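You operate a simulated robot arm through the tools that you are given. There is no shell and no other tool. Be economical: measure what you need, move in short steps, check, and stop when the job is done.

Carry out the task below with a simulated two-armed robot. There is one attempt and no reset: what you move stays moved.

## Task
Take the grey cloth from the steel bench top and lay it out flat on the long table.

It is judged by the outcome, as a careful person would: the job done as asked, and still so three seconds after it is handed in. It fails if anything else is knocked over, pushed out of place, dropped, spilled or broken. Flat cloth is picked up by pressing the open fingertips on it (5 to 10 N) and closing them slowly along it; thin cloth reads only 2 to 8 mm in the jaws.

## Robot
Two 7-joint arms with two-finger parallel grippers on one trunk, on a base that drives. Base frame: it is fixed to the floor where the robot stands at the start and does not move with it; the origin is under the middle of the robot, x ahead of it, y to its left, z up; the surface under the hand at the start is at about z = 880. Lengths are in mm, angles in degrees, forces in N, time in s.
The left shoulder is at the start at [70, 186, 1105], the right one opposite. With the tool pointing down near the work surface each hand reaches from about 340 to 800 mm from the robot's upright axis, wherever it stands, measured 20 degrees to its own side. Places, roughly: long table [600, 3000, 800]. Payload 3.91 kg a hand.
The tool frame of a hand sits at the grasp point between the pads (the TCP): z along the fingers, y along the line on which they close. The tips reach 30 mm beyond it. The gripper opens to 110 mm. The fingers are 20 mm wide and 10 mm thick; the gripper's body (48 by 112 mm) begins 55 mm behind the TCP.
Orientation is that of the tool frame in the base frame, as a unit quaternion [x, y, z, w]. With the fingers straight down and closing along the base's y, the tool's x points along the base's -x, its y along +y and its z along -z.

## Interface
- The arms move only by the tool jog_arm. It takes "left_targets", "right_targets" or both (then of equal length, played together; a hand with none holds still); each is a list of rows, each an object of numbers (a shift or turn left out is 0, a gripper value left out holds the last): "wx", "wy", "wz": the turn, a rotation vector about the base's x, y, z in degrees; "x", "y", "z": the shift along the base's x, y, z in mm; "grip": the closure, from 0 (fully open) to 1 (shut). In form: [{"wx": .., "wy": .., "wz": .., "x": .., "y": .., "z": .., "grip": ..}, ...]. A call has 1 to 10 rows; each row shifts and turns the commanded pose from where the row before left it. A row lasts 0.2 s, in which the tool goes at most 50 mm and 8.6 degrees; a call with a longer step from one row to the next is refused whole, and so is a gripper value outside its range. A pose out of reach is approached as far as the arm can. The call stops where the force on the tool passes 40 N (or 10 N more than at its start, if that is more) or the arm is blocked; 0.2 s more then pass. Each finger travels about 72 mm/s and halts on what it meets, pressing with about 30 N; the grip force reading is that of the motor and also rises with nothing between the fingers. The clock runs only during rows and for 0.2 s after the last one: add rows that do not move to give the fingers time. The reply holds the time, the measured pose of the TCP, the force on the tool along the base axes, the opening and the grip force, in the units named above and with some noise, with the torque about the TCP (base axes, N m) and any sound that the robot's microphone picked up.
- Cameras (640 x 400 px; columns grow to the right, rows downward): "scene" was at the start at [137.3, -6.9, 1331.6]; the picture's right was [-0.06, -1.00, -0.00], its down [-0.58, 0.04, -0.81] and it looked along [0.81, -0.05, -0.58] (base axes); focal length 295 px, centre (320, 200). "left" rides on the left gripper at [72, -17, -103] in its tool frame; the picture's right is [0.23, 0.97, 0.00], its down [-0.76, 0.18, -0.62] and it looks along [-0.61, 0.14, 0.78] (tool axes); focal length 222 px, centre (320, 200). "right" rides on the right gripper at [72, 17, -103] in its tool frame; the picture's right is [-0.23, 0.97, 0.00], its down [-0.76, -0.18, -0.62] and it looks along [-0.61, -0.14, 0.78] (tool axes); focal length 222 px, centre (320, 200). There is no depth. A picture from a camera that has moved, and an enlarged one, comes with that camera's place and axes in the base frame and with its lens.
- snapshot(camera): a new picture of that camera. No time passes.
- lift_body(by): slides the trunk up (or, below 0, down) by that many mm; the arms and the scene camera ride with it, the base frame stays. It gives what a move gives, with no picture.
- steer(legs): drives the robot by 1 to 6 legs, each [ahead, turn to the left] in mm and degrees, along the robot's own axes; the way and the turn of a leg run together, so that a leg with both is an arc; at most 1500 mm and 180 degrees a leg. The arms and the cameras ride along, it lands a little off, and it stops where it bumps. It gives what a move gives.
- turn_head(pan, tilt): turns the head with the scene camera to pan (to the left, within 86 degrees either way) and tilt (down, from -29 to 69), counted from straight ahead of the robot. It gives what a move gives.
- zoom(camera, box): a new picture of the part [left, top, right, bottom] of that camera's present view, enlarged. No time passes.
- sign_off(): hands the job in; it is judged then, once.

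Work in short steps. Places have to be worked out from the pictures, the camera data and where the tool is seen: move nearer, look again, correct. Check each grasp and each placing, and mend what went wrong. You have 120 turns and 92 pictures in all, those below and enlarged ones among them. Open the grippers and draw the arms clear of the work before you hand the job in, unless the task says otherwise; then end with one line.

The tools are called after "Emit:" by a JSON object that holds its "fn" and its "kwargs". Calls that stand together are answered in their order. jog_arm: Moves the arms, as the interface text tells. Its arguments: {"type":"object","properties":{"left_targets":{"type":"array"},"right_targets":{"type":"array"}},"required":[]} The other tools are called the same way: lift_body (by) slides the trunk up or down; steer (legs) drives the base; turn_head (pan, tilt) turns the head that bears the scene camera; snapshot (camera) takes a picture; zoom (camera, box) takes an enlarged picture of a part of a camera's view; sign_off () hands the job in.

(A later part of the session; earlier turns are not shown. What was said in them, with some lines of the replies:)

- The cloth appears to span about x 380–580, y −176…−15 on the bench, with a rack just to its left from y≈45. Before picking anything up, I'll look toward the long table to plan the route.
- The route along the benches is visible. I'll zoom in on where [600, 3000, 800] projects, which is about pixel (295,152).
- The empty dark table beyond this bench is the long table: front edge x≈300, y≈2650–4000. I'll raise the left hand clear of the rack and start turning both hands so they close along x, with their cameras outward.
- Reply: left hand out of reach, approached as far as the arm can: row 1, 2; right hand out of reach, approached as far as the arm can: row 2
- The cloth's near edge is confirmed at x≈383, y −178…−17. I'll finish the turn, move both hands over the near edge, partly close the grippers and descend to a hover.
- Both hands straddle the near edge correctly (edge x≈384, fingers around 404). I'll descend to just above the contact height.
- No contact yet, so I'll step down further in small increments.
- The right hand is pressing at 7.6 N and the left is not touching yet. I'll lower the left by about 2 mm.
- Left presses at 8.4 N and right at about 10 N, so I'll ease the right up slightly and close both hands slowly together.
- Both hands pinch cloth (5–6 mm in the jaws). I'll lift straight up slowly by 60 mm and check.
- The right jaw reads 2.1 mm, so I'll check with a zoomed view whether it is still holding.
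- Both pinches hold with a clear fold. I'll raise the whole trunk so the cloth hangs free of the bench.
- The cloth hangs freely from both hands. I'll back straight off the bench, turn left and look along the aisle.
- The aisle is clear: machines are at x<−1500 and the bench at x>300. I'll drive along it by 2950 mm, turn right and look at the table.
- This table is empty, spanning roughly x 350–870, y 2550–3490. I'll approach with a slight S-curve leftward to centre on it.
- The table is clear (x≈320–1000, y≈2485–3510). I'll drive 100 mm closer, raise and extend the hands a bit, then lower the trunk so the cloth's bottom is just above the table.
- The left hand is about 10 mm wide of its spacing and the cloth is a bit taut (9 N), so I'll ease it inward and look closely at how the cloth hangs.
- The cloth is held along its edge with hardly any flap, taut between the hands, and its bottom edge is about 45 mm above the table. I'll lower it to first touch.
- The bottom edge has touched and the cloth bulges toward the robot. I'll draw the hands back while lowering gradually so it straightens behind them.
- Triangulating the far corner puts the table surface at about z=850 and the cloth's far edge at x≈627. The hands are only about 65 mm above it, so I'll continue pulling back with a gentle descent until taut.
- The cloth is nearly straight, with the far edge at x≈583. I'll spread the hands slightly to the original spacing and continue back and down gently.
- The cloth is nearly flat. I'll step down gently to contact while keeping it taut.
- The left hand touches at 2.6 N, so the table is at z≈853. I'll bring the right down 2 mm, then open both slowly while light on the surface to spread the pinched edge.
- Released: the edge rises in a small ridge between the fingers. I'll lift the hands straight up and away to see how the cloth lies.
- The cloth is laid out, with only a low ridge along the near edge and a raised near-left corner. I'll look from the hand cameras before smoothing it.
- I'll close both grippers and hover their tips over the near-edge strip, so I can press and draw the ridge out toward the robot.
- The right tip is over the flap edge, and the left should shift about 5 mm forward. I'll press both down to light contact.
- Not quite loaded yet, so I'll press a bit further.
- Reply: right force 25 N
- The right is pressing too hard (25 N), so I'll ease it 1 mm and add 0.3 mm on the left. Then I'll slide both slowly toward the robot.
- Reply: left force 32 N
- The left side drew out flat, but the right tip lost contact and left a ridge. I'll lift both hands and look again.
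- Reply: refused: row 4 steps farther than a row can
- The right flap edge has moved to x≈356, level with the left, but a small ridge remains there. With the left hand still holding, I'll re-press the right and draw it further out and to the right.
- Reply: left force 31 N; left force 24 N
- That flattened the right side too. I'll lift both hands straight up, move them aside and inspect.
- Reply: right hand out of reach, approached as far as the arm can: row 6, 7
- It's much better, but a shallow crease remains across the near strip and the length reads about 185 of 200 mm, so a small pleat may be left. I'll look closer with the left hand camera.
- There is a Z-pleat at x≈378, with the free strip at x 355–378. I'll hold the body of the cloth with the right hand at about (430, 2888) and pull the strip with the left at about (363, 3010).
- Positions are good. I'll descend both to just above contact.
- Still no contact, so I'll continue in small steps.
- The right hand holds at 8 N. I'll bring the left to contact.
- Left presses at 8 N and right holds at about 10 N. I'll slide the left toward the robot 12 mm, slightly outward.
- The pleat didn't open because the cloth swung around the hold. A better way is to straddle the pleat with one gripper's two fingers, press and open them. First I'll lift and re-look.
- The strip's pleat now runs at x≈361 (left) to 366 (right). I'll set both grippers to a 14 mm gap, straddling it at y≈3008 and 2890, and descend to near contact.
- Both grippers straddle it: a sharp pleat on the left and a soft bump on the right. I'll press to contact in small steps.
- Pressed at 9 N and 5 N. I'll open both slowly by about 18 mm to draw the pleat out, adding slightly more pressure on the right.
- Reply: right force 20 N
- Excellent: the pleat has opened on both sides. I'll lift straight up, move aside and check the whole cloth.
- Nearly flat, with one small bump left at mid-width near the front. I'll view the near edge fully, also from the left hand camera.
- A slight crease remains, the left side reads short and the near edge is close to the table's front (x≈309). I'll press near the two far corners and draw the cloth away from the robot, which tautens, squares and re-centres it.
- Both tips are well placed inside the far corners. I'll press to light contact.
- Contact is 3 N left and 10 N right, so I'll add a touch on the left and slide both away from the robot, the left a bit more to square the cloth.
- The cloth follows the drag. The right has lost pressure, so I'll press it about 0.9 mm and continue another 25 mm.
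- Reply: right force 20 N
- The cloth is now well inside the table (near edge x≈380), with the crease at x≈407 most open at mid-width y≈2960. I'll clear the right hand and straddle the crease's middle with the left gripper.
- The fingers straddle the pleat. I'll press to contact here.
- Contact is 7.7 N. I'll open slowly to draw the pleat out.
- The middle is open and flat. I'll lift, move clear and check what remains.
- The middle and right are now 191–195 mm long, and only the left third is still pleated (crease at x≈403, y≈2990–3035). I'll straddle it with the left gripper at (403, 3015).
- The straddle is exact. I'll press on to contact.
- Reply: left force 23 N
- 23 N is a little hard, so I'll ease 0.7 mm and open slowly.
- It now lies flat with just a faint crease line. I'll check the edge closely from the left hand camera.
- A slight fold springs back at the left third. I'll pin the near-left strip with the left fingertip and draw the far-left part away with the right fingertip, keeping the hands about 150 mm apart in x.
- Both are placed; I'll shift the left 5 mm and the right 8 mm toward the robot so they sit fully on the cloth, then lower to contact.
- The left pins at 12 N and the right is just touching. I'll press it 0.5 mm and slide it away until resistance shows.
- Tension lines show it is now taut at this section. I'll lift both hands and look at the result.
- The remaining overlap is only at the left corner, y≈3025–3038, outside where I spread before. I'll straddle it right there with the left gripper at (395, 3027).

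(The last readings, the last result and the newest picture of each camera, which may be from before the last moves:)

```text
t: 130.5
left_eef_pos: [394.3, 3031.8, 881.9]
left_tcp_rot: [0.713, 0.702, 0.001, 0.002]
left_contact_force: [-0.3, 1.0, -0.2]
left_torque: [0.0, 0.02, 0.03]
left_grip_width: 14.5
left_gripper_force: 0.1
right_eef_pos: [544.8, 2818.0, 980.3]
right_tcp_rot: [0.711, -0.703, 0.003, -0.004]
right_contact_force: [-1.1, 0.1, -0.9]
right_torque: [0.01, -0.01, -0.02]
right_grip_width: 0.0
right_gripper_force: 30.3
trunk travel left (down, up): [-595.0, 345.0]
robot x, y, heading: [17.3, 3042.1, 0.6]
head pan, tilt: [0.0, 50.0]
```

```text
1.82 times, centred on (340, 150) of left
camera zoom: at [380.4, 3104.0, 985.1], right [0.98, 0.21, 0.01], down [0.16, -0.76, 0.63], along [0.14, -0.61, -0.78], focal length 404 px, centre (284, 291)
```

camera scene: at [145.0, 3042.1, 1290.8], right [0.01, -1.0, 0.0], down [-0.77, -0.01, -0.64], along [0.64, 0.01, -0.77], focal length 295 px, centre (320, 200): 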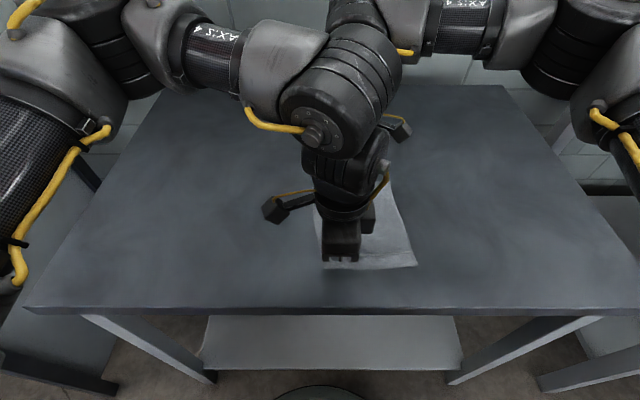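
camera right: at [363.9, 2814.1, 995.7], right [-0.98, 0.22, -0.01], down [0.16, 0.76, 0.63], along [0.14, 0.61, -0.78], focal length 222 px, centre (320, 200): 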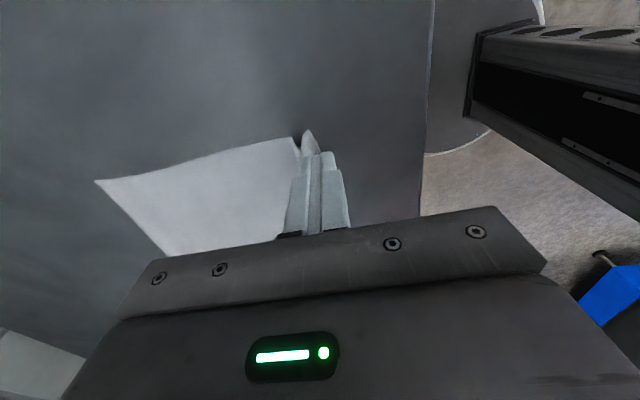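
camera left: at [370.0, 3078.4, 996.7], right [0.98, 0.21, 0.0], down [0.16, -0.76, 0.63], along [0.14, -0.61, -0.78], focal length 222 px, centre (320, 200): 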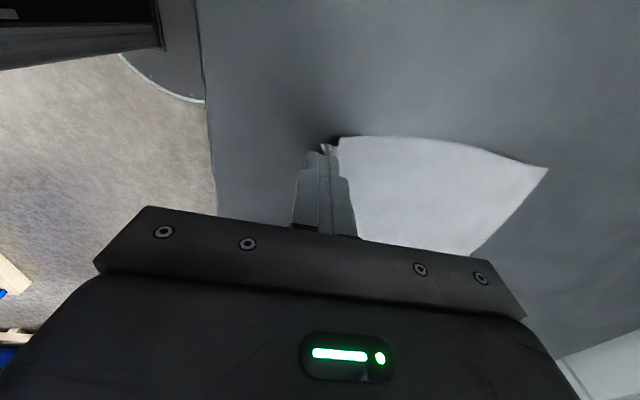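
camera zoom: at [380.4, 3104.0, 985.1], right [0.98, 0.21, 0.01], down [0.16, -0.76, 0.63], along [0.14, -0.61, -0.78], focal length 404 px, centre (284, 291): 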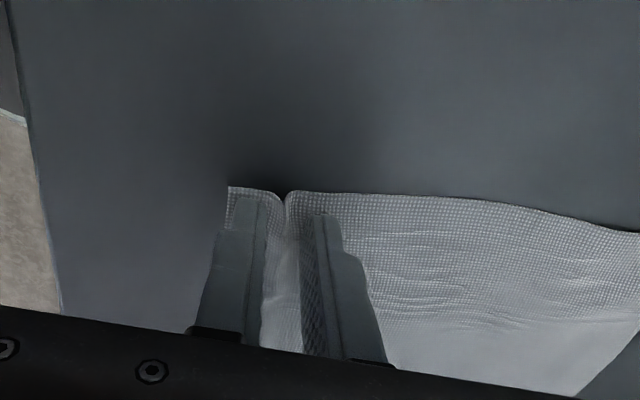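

The fingers straddle the little corner fold perfectly. I'll press to contact.

Emit:
{"fn": "jog_arm", "kwargs": {"left_targets": [{"z": -0.8}, {}]}}

Emit:
{"fn": "jog_arm", "kwargs": {"left_targets": [{"z": -0.5}, {}]}}

```text
t: 131.1
left_eef_pos: [394.0, 3030.0, 881.5]
left_tcp_rot: [0.713, 0.701, 0.002, 0.002]
left_contact_force: [0.3, 0.0, 2.3]
left_torque: [0.01, -0.02, 0.0]
left_grip_width: 14.1
left_gripper_force: 0.1
right_eef_pos: [546.0, 2818.7, 980.7]
right_tcp_rot: [0.711, -0.703, 0.003, -0.004]
right_contact_force: [-1.3, 0.9, -0.3]
right_torque: [0.01, 0.0, 0.02]
right_grip_width: 0.0
right_gripper_force: 30.1
trunk travel left (down, up): [-595.0, 345.0]
robot x, y, heading: [18.6, 3039.2, 0.8]
head pan, tilt: [0.0, 50.0]
```

```text
t: 131.7
left_eef_pos: [394.5, 3031.4, 881.0]
left_tcp_rot: [0.713, 0.701, 0.002, 0.004]
left_contact_force: [-0.1, -0.1, 9.7]
left_torque: [0.04, 0.16, -0.01]
left_grip_width: 14.0
left_gripper_force: 0.2
right_eef_pos: [545.3, 2816.9, 981.2]
right_tcp_rot: [0.711, -0.703, 0.003, -0.005]
right_contact_force: [0.1, -0.1, 0.0]
right_torque: [0.02, -0.03, 0.01]
right_grip_width: 0.0
right_gripper_force: 30.1
trunk travel left (down, up): [-595.0, 345.0]
robot x, y, heading: [15.6, 3040.5, 0.5]
head pan, tilt: [0.0, 50.0]
```

At 9.7 N, I'll open about 20 mm while easing slightly toward the robot, then lift and look.

Emit:
{"fn": "jog_arm", "kwargs": {"left_targets": [{"x": -0.3, "grip": 0.85}, {"x": -0.3, "grip": 0.83}, {"x": -0.3, "grip": 0.81}, {"x": -0.3, "grip": 0.79}, {"x": -0.3, "grip": 0.77}, {"x": -0.3, "grip": 0.75}, {"x": -0.3, "grip": 0.73}, {"grip": 0.71}, {"grip": 0.69}, {}]}}

Emit:
{"fn": "jog_arm", "kwargs": {"left_targets": [{"z": 5}, {"z": 25}, {"z": 40}, {"z": 30}, {"y": 45}, {"y": 45}, {"y": 30}]}}

Emit:
{"fn": "zoom", "kwargs": {"camera": "scene", "box": [290, 170, 450, 280]}}

```text
t: 133.9
left_eef_pos: [392.9, 3031.9, 880.7]
left_tcp_rot: [0.713, 0.701, 0.002, 0.003]
left_contact_force: [3.7, -1.7, 25.4]
left_torque: [-0.02, 0.4, -0.02]
left_grip_width: 31.6
left_gripper_force: 0.1
right_eef_pos: [545.5, 2816.6, 981.7]
right_tcp_rot: [0.711, -0.703, 0.003, -0.005]
right_contact_force: [0.2, -0.4, -0.2]
right_torque: [0.01, 0.01, 0.02]
right_grip_width: 0.0
right_gripper_force: 30.4
trunk travel left (down, up): [-595.0, 345.0]
robot x, y, heading: [14.8, 3043.1, 0.5]
head pan, tilt: [0.0, 50.0]
```

```text
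t: 135.5
left_eef_pos: [392.4, 3151.8, 981.1]
left_tcp_rot: [0.712, 0.702, 0.002, 0.002]
left_contact_force: [-0.3, -0.1, 0.2]
left_torque: [0.02, -0.02, 0.01]
left_grip_width: 34.2
left_gripper_force: 0.0
right_eef_pos: [545.4, 2817.6, 980.5]
right_tcp_rot: [0.711, -0.703, 0.003, -0.004]
right_contact_force: [-0.8, -0.6, 0.1]
right_torque: [-0.02, -0.02, 0.0]
right_grip_width: 0.0
right_gripper_force: 30.4
trunk travel left (down, up): [-595.0, 345.0]
robot x, y, heading: [18.7, 3037.9, 0.3]
head pan, tilt: [0.0, 50.0]
```

```text
3.64 times, centred on (370, 225) of scene
camera zoom: at [144.2, 3042.4, 1290.8], right [0.01, -1.0, 0.0], down [-0.77, -0.01, -0.64], along [0.64, 0.01, -0.77], focal length 1074 px, centre (138, 109)
```

zoom: 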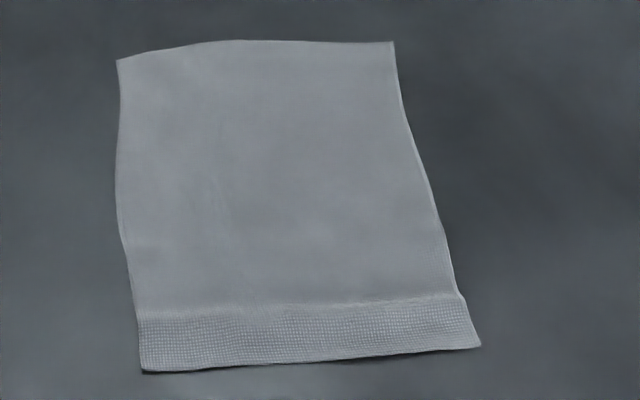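

The left corner is flat now. I'll take one last close check from each hand camera for any remaining fold.

Emit:
{"fn": "jog_arm", "kwargs": {"left_targets": [{"y": -40}, {"y": -40}, {"y": -20}, {}], "right_targets": [{"x": -40}, {"x": -40}, {"x": -30}, {"y": 20}]}}

Emit:
{"fn": "zoom", "kwargs": {"camera": "left", "box": [180, 40, 500, 260]}}

Emit:
{"fn": "zoom", "kwargs": {"camera": "right", "box": [120, 40, 520, 260]}}

```text
t: 136.5
left_eef_pos: [394.8, 3052.4, 979.4]
left_tcp_rot: [0.713, 0.701, 0.0, 0.003]
left_contact_force: [-0.2, 0.1, -0.6]
left_torque: [-0.01, 0.02, 0.02]
left_grip_width: 34.2
left_gripper_force: 0.0
right_eef_pos: [436.5, 2840.4, 979.7]
right_tcp_rot: [0.711, -0.703, 0.003, -0.003]
right_contact_force: [-0.6, 1.5, -0.7]
right_torque: [-0.02, 0.02, 0.0]
right_grip_width: 0.0
right_gripper_force: 29.9
trunk travel left (down, up): [-595.0, 345.0]
robot x, y, heading: [17.0, 3038.7, 0.6]
head pan, tilt: [0.0, 50.0]
```

```text
1.82 times, centred on (340, 150) of left
camera zoom: at [380.4, 3125.9, 1082.9], right [0.98, 0.21, 0.0], down [0.16, -0.76, 0.63], along [0.14, -0.61, -0.78], focal length 404 px, centre (284, 291)
```

zoom: 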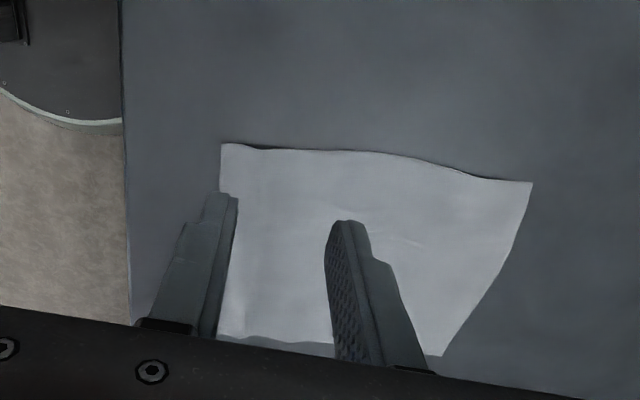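

```text
1.60 times, centred on (320, 150) of right
camera zoom: at [419.0, 2768.2, 1081.6], right [-0.98, 0.22, -0.01], down [0.16, 0.76, 0.63], along [0.14, 0.61, -0.78], focal length 355 px, centre (320, 280)
```

zoom: 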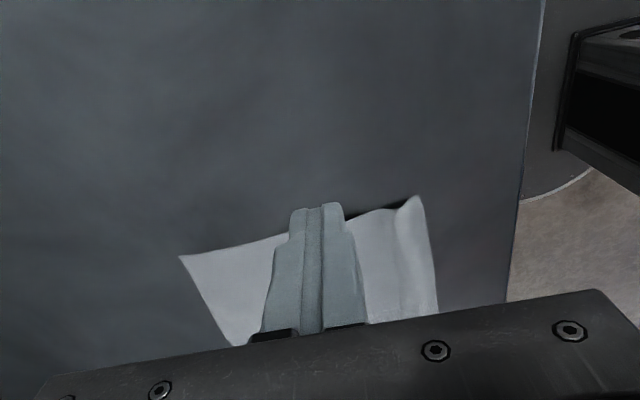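

The left is flat, but the near-right corner shows a slight wave. I'll do one last spread there with the right gripper at (392, 2904).

Emit:
{"fn": "jog_arm", "kwargs": {"left_targets": [{"y": 40}, {"y": 40}, {}, {}, {}, {}, {}], "right_targets": [{"x": -22, "y": 32, "grip": 0.87}, {"x": -22, "y": 32, "grip": 0.87}, {}, {"z": -45}, {"z": -40}, {"z": -9}, {}]}}

Emit:
{"fn": "jog_arm", "kwargs": {"right_targets": [{"z": -2.5}, {}]}}

Emit:
{"fn": "zoom", "kwargs": {"camera": "right", "box": [120, 40, 520, 260]}}

```text
t: 138.1
left_eef_pos: [394.3, 3132.6, 980.5]
left_tcp_rot: [0.712, 0.702, 0.001, 0.002]
left_contact_force: [1.1, 0.1, -0.3]
left_torque: [0.01, -0.01, -0.07]
left_grip_width: 34.1
left_gripper_force: 0.1
right_eef_pos: [391.3, 2904.6, 885.5]
right_tcp_rot: [0.711, -0.703, 0.002, -0.003]
right_contact_force: [0.6, 0.1, 1.1]
right_torque: [0.02, -0.02, -0.03]
right_grip_width: 14.1
right_gripper_force: 0.1
trunk travel left (down, up): [-595.0, 345.0]
robot x, y, heading: [14.6, 3038.7, 0.5]
head pan, tilt: [0.0, 50.0]
```

```text
t: 138.7
left_eef_pos: [395.0, 3132.1, 978.4]
left_tcp_rot: [0.712, 0.702, 0.0, 0.002]
left_contact_force: [-0.4, 0.9, -0.3]
left_torque: [0.0, 0.01, -0.03]
left_grip_width: 34.2
left_gripper_force: 0.1
right_eef_pos: [391.4, 2905.6, 884.9]
right_tcp_rot: [0.711, -0.703, 0.003, -0.005]
right_contact_force: [0.3, 0.3, 0.1]
right_torque: [-0.01, -0.04, 0.0]
right_grip_width: 13.9
right_gripper_force: 0.0
trunk travel left (down, up): [-595.0, 345.0]
robot x, y, heading: [19.4, 3039.5, 0.8]
head pan, tilt: [0.0, 50.0]
```

```text
1.60 times, centred on (320, 150) of right
camera zoom: at [375.1, 2832.1, 986.3], right [-0.98, 0.22, -0.01], down [0.16, 0.76, 0.63], along [0.14, 0.61, -0.78], focal length 355 px, centre (320, 280)
```

zoom: 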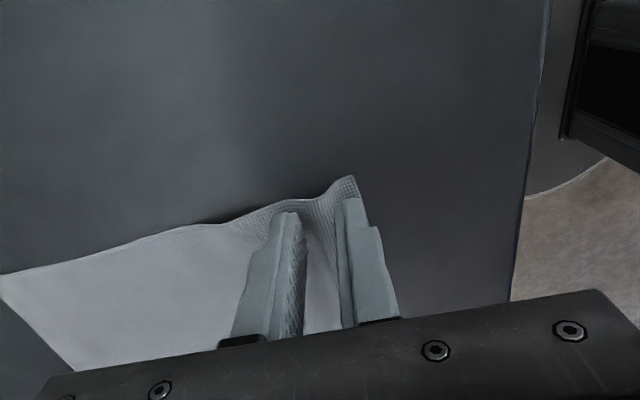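

The fingers straddle the low wave. I'll press to contact.

Emit:
{"fn": "jog_arm", "kwargs": {"right_targets": [{"z": -1.5}, {}]}}

Emit:
{"fn": "jog_arm", "kwargs": {"right_targets": [{"z": -0.8}, {}]}}

Emit:
{"fn": "jog_arm", "kwargs": {"right_targets": [{"z": -0.6}, {}]}}

```text
t: 139.3
left_eef_pos: [393.1, 3132.4, 980.3]
left_tcp_rot: [0.712, 0.702, 0.001, 0.003]
left_contact_force: [-0.1, 0.9, 0.0]
left_torque: [0.02, 0.01, 0.0]
left_grip_width: 34.2
left_gripper_force: 0.1
right_eef_pos: [391.6, 2904.5, 883.9]
right_tcp_rot: [0.711, -0.703, 0.003, -0.005]
right_contact_force: [-0.4, 1.0, 0.2]
right_torque: [0.0, 0.0, -0.02]
right_grip_width: 14.3
right_gripper_force: 0.1
trunk travel left (down, up): [-595.0, 345.0]
robot x, y, heading: [15.7, 3038.5, 0.5]
head pan, tilt: [0.0, 50.0]
```

```text
t: 139.9
left_eef_pos: [394.1, 3130.4, 979.6]
left_tcp_rot: [0.713, 0.701, 0.001, 0.002]
left_contact_force: [-0.9, -0.9, 0.4]
left_torque: [0.02, 0.01, -0.01]
left_grip_width: 34.1
left_gripper_force: 0.0
right_eef_pos: [391.0, 2904.3, 881.4]
right_tcp_rot: [0.711, -0.703, 0.003, -0.004]
right_contact_force: [0.5, 0.6, 0.3]
right_torque: [0.03, 0.0, 0.02]
right_grip_width: 14.3
right_gripper_force: 0.1
trunk travel left (down, up): [-595.0, 345.0]
robot x, y, heading: [17.4, 3040.3, 0.4]
head pan, tilt: [0.0, 50.0]
```

```text
t: 140.5
left_eef_pos: [392.9, 3130.7, 979.6]
left_tcp_rot: [0.712, 0.702, 0.001, 0.003]
left_contact_force: [0.3, -0.2, 0.2]
left_torque: [0.03, -0.05, 0.01]
left_grip_width: 33.9
left_gripper_force: 0.0
right_eef_pos: [391.1, 2904.7, 881.7]
right_tcp_rot: [0.711, -0.703, 0.003, -0.004]
right_contact_force: [0.6, 0.5, 3.5]
right_torque: [-0.01, 0.02, 0.0]
right_grip_width: 14.1
right_gripper_force: 0.1
trunk travel left (down, up): [-595.0, 345.0]
robot x, y, heading: [17.6, 3043.7, 0.5]
head pan, tilt: [0.0, 50.0]
```

Contact reached; I'll add 0.3 mm and open slowly about 14 mm, then lift clear and view.

Emit:
{"fn": "jog_arm", "kwargs": {"right_targets": [{"z": -0.3, "y": -0.3}, {"y": -0.5, "grip": 0.85}, {"y": -0.5, "grip": 0.83}, {"y": -0.5, "grip": 0.81}, {"y": -0.5, "grip": 0.79}, {"y": -0.5, "grip": 0.77}, {"grip": 0.75}, {"grip": 0.74}, {}]}}

Emit:
{"fn": "jog_arm", "kwargs": {"right_targets": [{"z": 5}, {"z": 25}, {"z": 40}, {"z": 30}, {"x": 25, "y": -35}, {"x": 25, "y": -35}, {"x": 25, "y": -35}, {"x": 25, "y": -35}]}}

Emit:
{"fn": "zoom", "kwargs": {"camera": "scene", "box": [290, 170, 450, 280]}}

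```text
t: 142.5
left_eef_pos: [392.7, 3132.4, 979.6]
left_tcp_rot: [0.712, 0.702, 0.001, 0.003]
left_contact_force: [0.0, -0.1, 0.5]
left_torque: [0.01, -0.02, 0.02]
left_grip_width: 34.3
left_gripper_force: 0.0
right_eef_pos: [391.3, 2902.9, 881.6]
right_tcp_rot: [0.711, -0.703, 0.004, -0.005]
right_contact_force: [2.5, 1.4, 19.4]
right_torque: [-0.05, 0.22, 0.0]
right_grip_width: 26.7
right_gripper_force: 0.0
trunk travel left (down, up): [-595.0, 345.0]
robot x, y, heading: [20.7, 3043.5, 0.5]
head pan, tilt: [0.0, 50.0]
```

```text
t: 144.3
left_eef_pos: [393.7, 3129.5, 979.3]
left_tcp_rot: [0.713, 0.701, 0.003, 0.001]
left_contact_force: [0.0, -0.6, -0.7]
left_torque: [0.01, 0.01, 0.02]
left_grip_width: 34.2
left_gripper_force: 0.0
right_eef_pos: [491.7, 2760.0, 979.7]
right_tcp_rot: [0.712, -0.702, 0.002, -0.004]
right_contact_force: [0.7, 0.2, 1.0]
right_torque: [0.0, -0.01, 0.0]
right_grip_width: 28.5
right_gripper_force: 0.0
trunk travel left (down, up): [-595.0, 345.0]
robot x, y, heading: [12.3, 3040.2, 0.2]
head pan, tilt: [0.0, 50.0]
```

```text
3.64 times, centred on (370, 225) of scene
camera zoom: at [144.8, 3039.8, 1290.7], right [0.01, -1.0, 0.0], down [-0.77, -0.01, -0.64], along [0.64, 0.01, -0.77], focal length 1074 px, centre (138, 109)
```

zoom: 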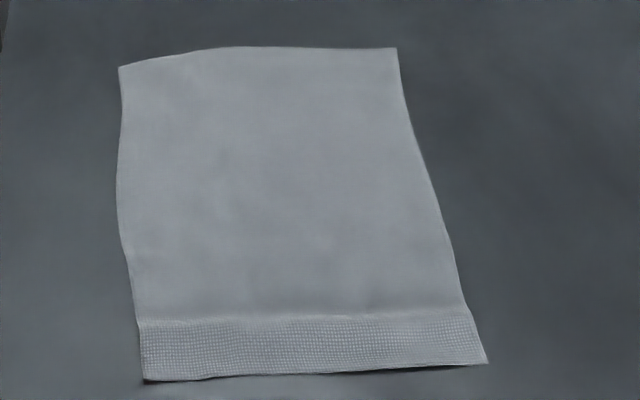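

The cloth lies flat and fully on the table. I'll open both grippers, raise the arms clear and back the robot off a little.

Emit:
{"fn": "jog_arm", "kwargs": {"left_targets": [{"z": 40, "grip": 0.4}, {"z": 40, "y": 20, "grip": 0.0}, {"z": 20, "y": 20}, {}, {}], "right_targets": [{"z": 40, "grip": 0.4}, {"z": 40, "grip": 0.0}, {"z": 20}, {}, {}]}}

Emit:
{"fn": "steer", "kwargs": {"legs": [[-200, 0]]}}

Emit:
{"fn": "snapshot", "kwargs": {"camera": "scene"}}

```text
t: 145.5
left_eef_pos: [392.1, 3172.0, 1079.9]
left_tcp_rot: [0.712, 0.702, 0.001, 0.002]
left_contact_force: [-0.3, 0.3, 0.4]
left_torque: [-0.01, -0.03, -0.02]
left_grip_width: 110.1
left_gripper_force: 0.0
right_eef_pos: [490.3, 2763.5, 1079.3]
right_tcp_rot: [0.711, -0.703, 0.003, -0.004]
right_contact_force: [0.1, 0.1, 0.9]
right_torque: [0.0, 0.0, 0.0]
right_grip_width: 110.1
right_gripper_force: 0.0
trunk travel left (down, up): [-595.0, 345.0]
robot x, y, heading: [15.9, 3041.0, 0.4]
head pan, tilt: [0.0, 50.0]
```

```text
t: 147.1
left_eef_pos: [193.4, 3168.9, 1080.6]
left_tcp_rot: [0.713, 0.701, 0.001, 0.003]
left_contact_force: [-0.6, 0.3, 0.2]
left_torque: [0.02, 0.02, -0.02]
left_grip_width: 109.9
left_gripper_force: 0.0
right_eef_pos: [290.9, 2759.7, 1078.7]
right_tcp_rot: [0.711, -0.703, 0.003, -0.004]
right_contact_force: [0.1, 1.1, -0.7]
right_torque: [0.02, 0.01, -0.01]
right_grip_width: 110.0
right_gripper_force: 0.0
trunk travel left (down, up): [-595.0, 345.0]
robot x, y, heading: [-179.7, 3038.0, 0.5]
head pan, tilt: [0.0, 50.0]
```

```text
13 pictures are left
camera scene: at [-55.5, 3039.6, 1290.8], right [0.01, -1.0, 0.0], down [-0.77, -0.01, -0.64], along [0.64, 0.0, -0.77], focal length 295 px, centre (320, 200)
```

scene: 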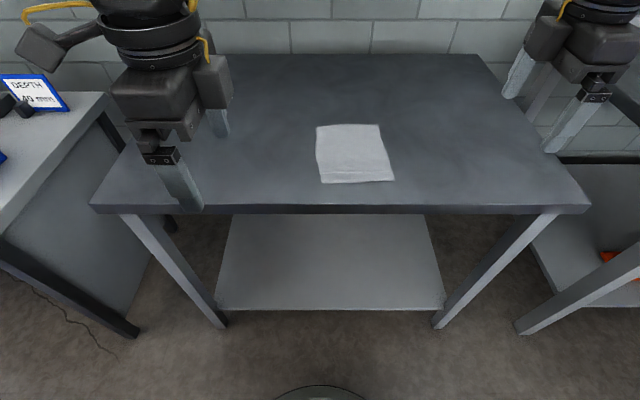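

The cloth lies flat on the table, the grippers are open and the arms are clear, so I'm handing it in.

Emit:
{"fn": "sign_off", "kwargs": {}}

```text
The job is handed in.
```

The grey cloth is off the steel bench and laid out flat on the long table, with only a faint crease line near its front edge. I saw nothing else get knocked or moved.
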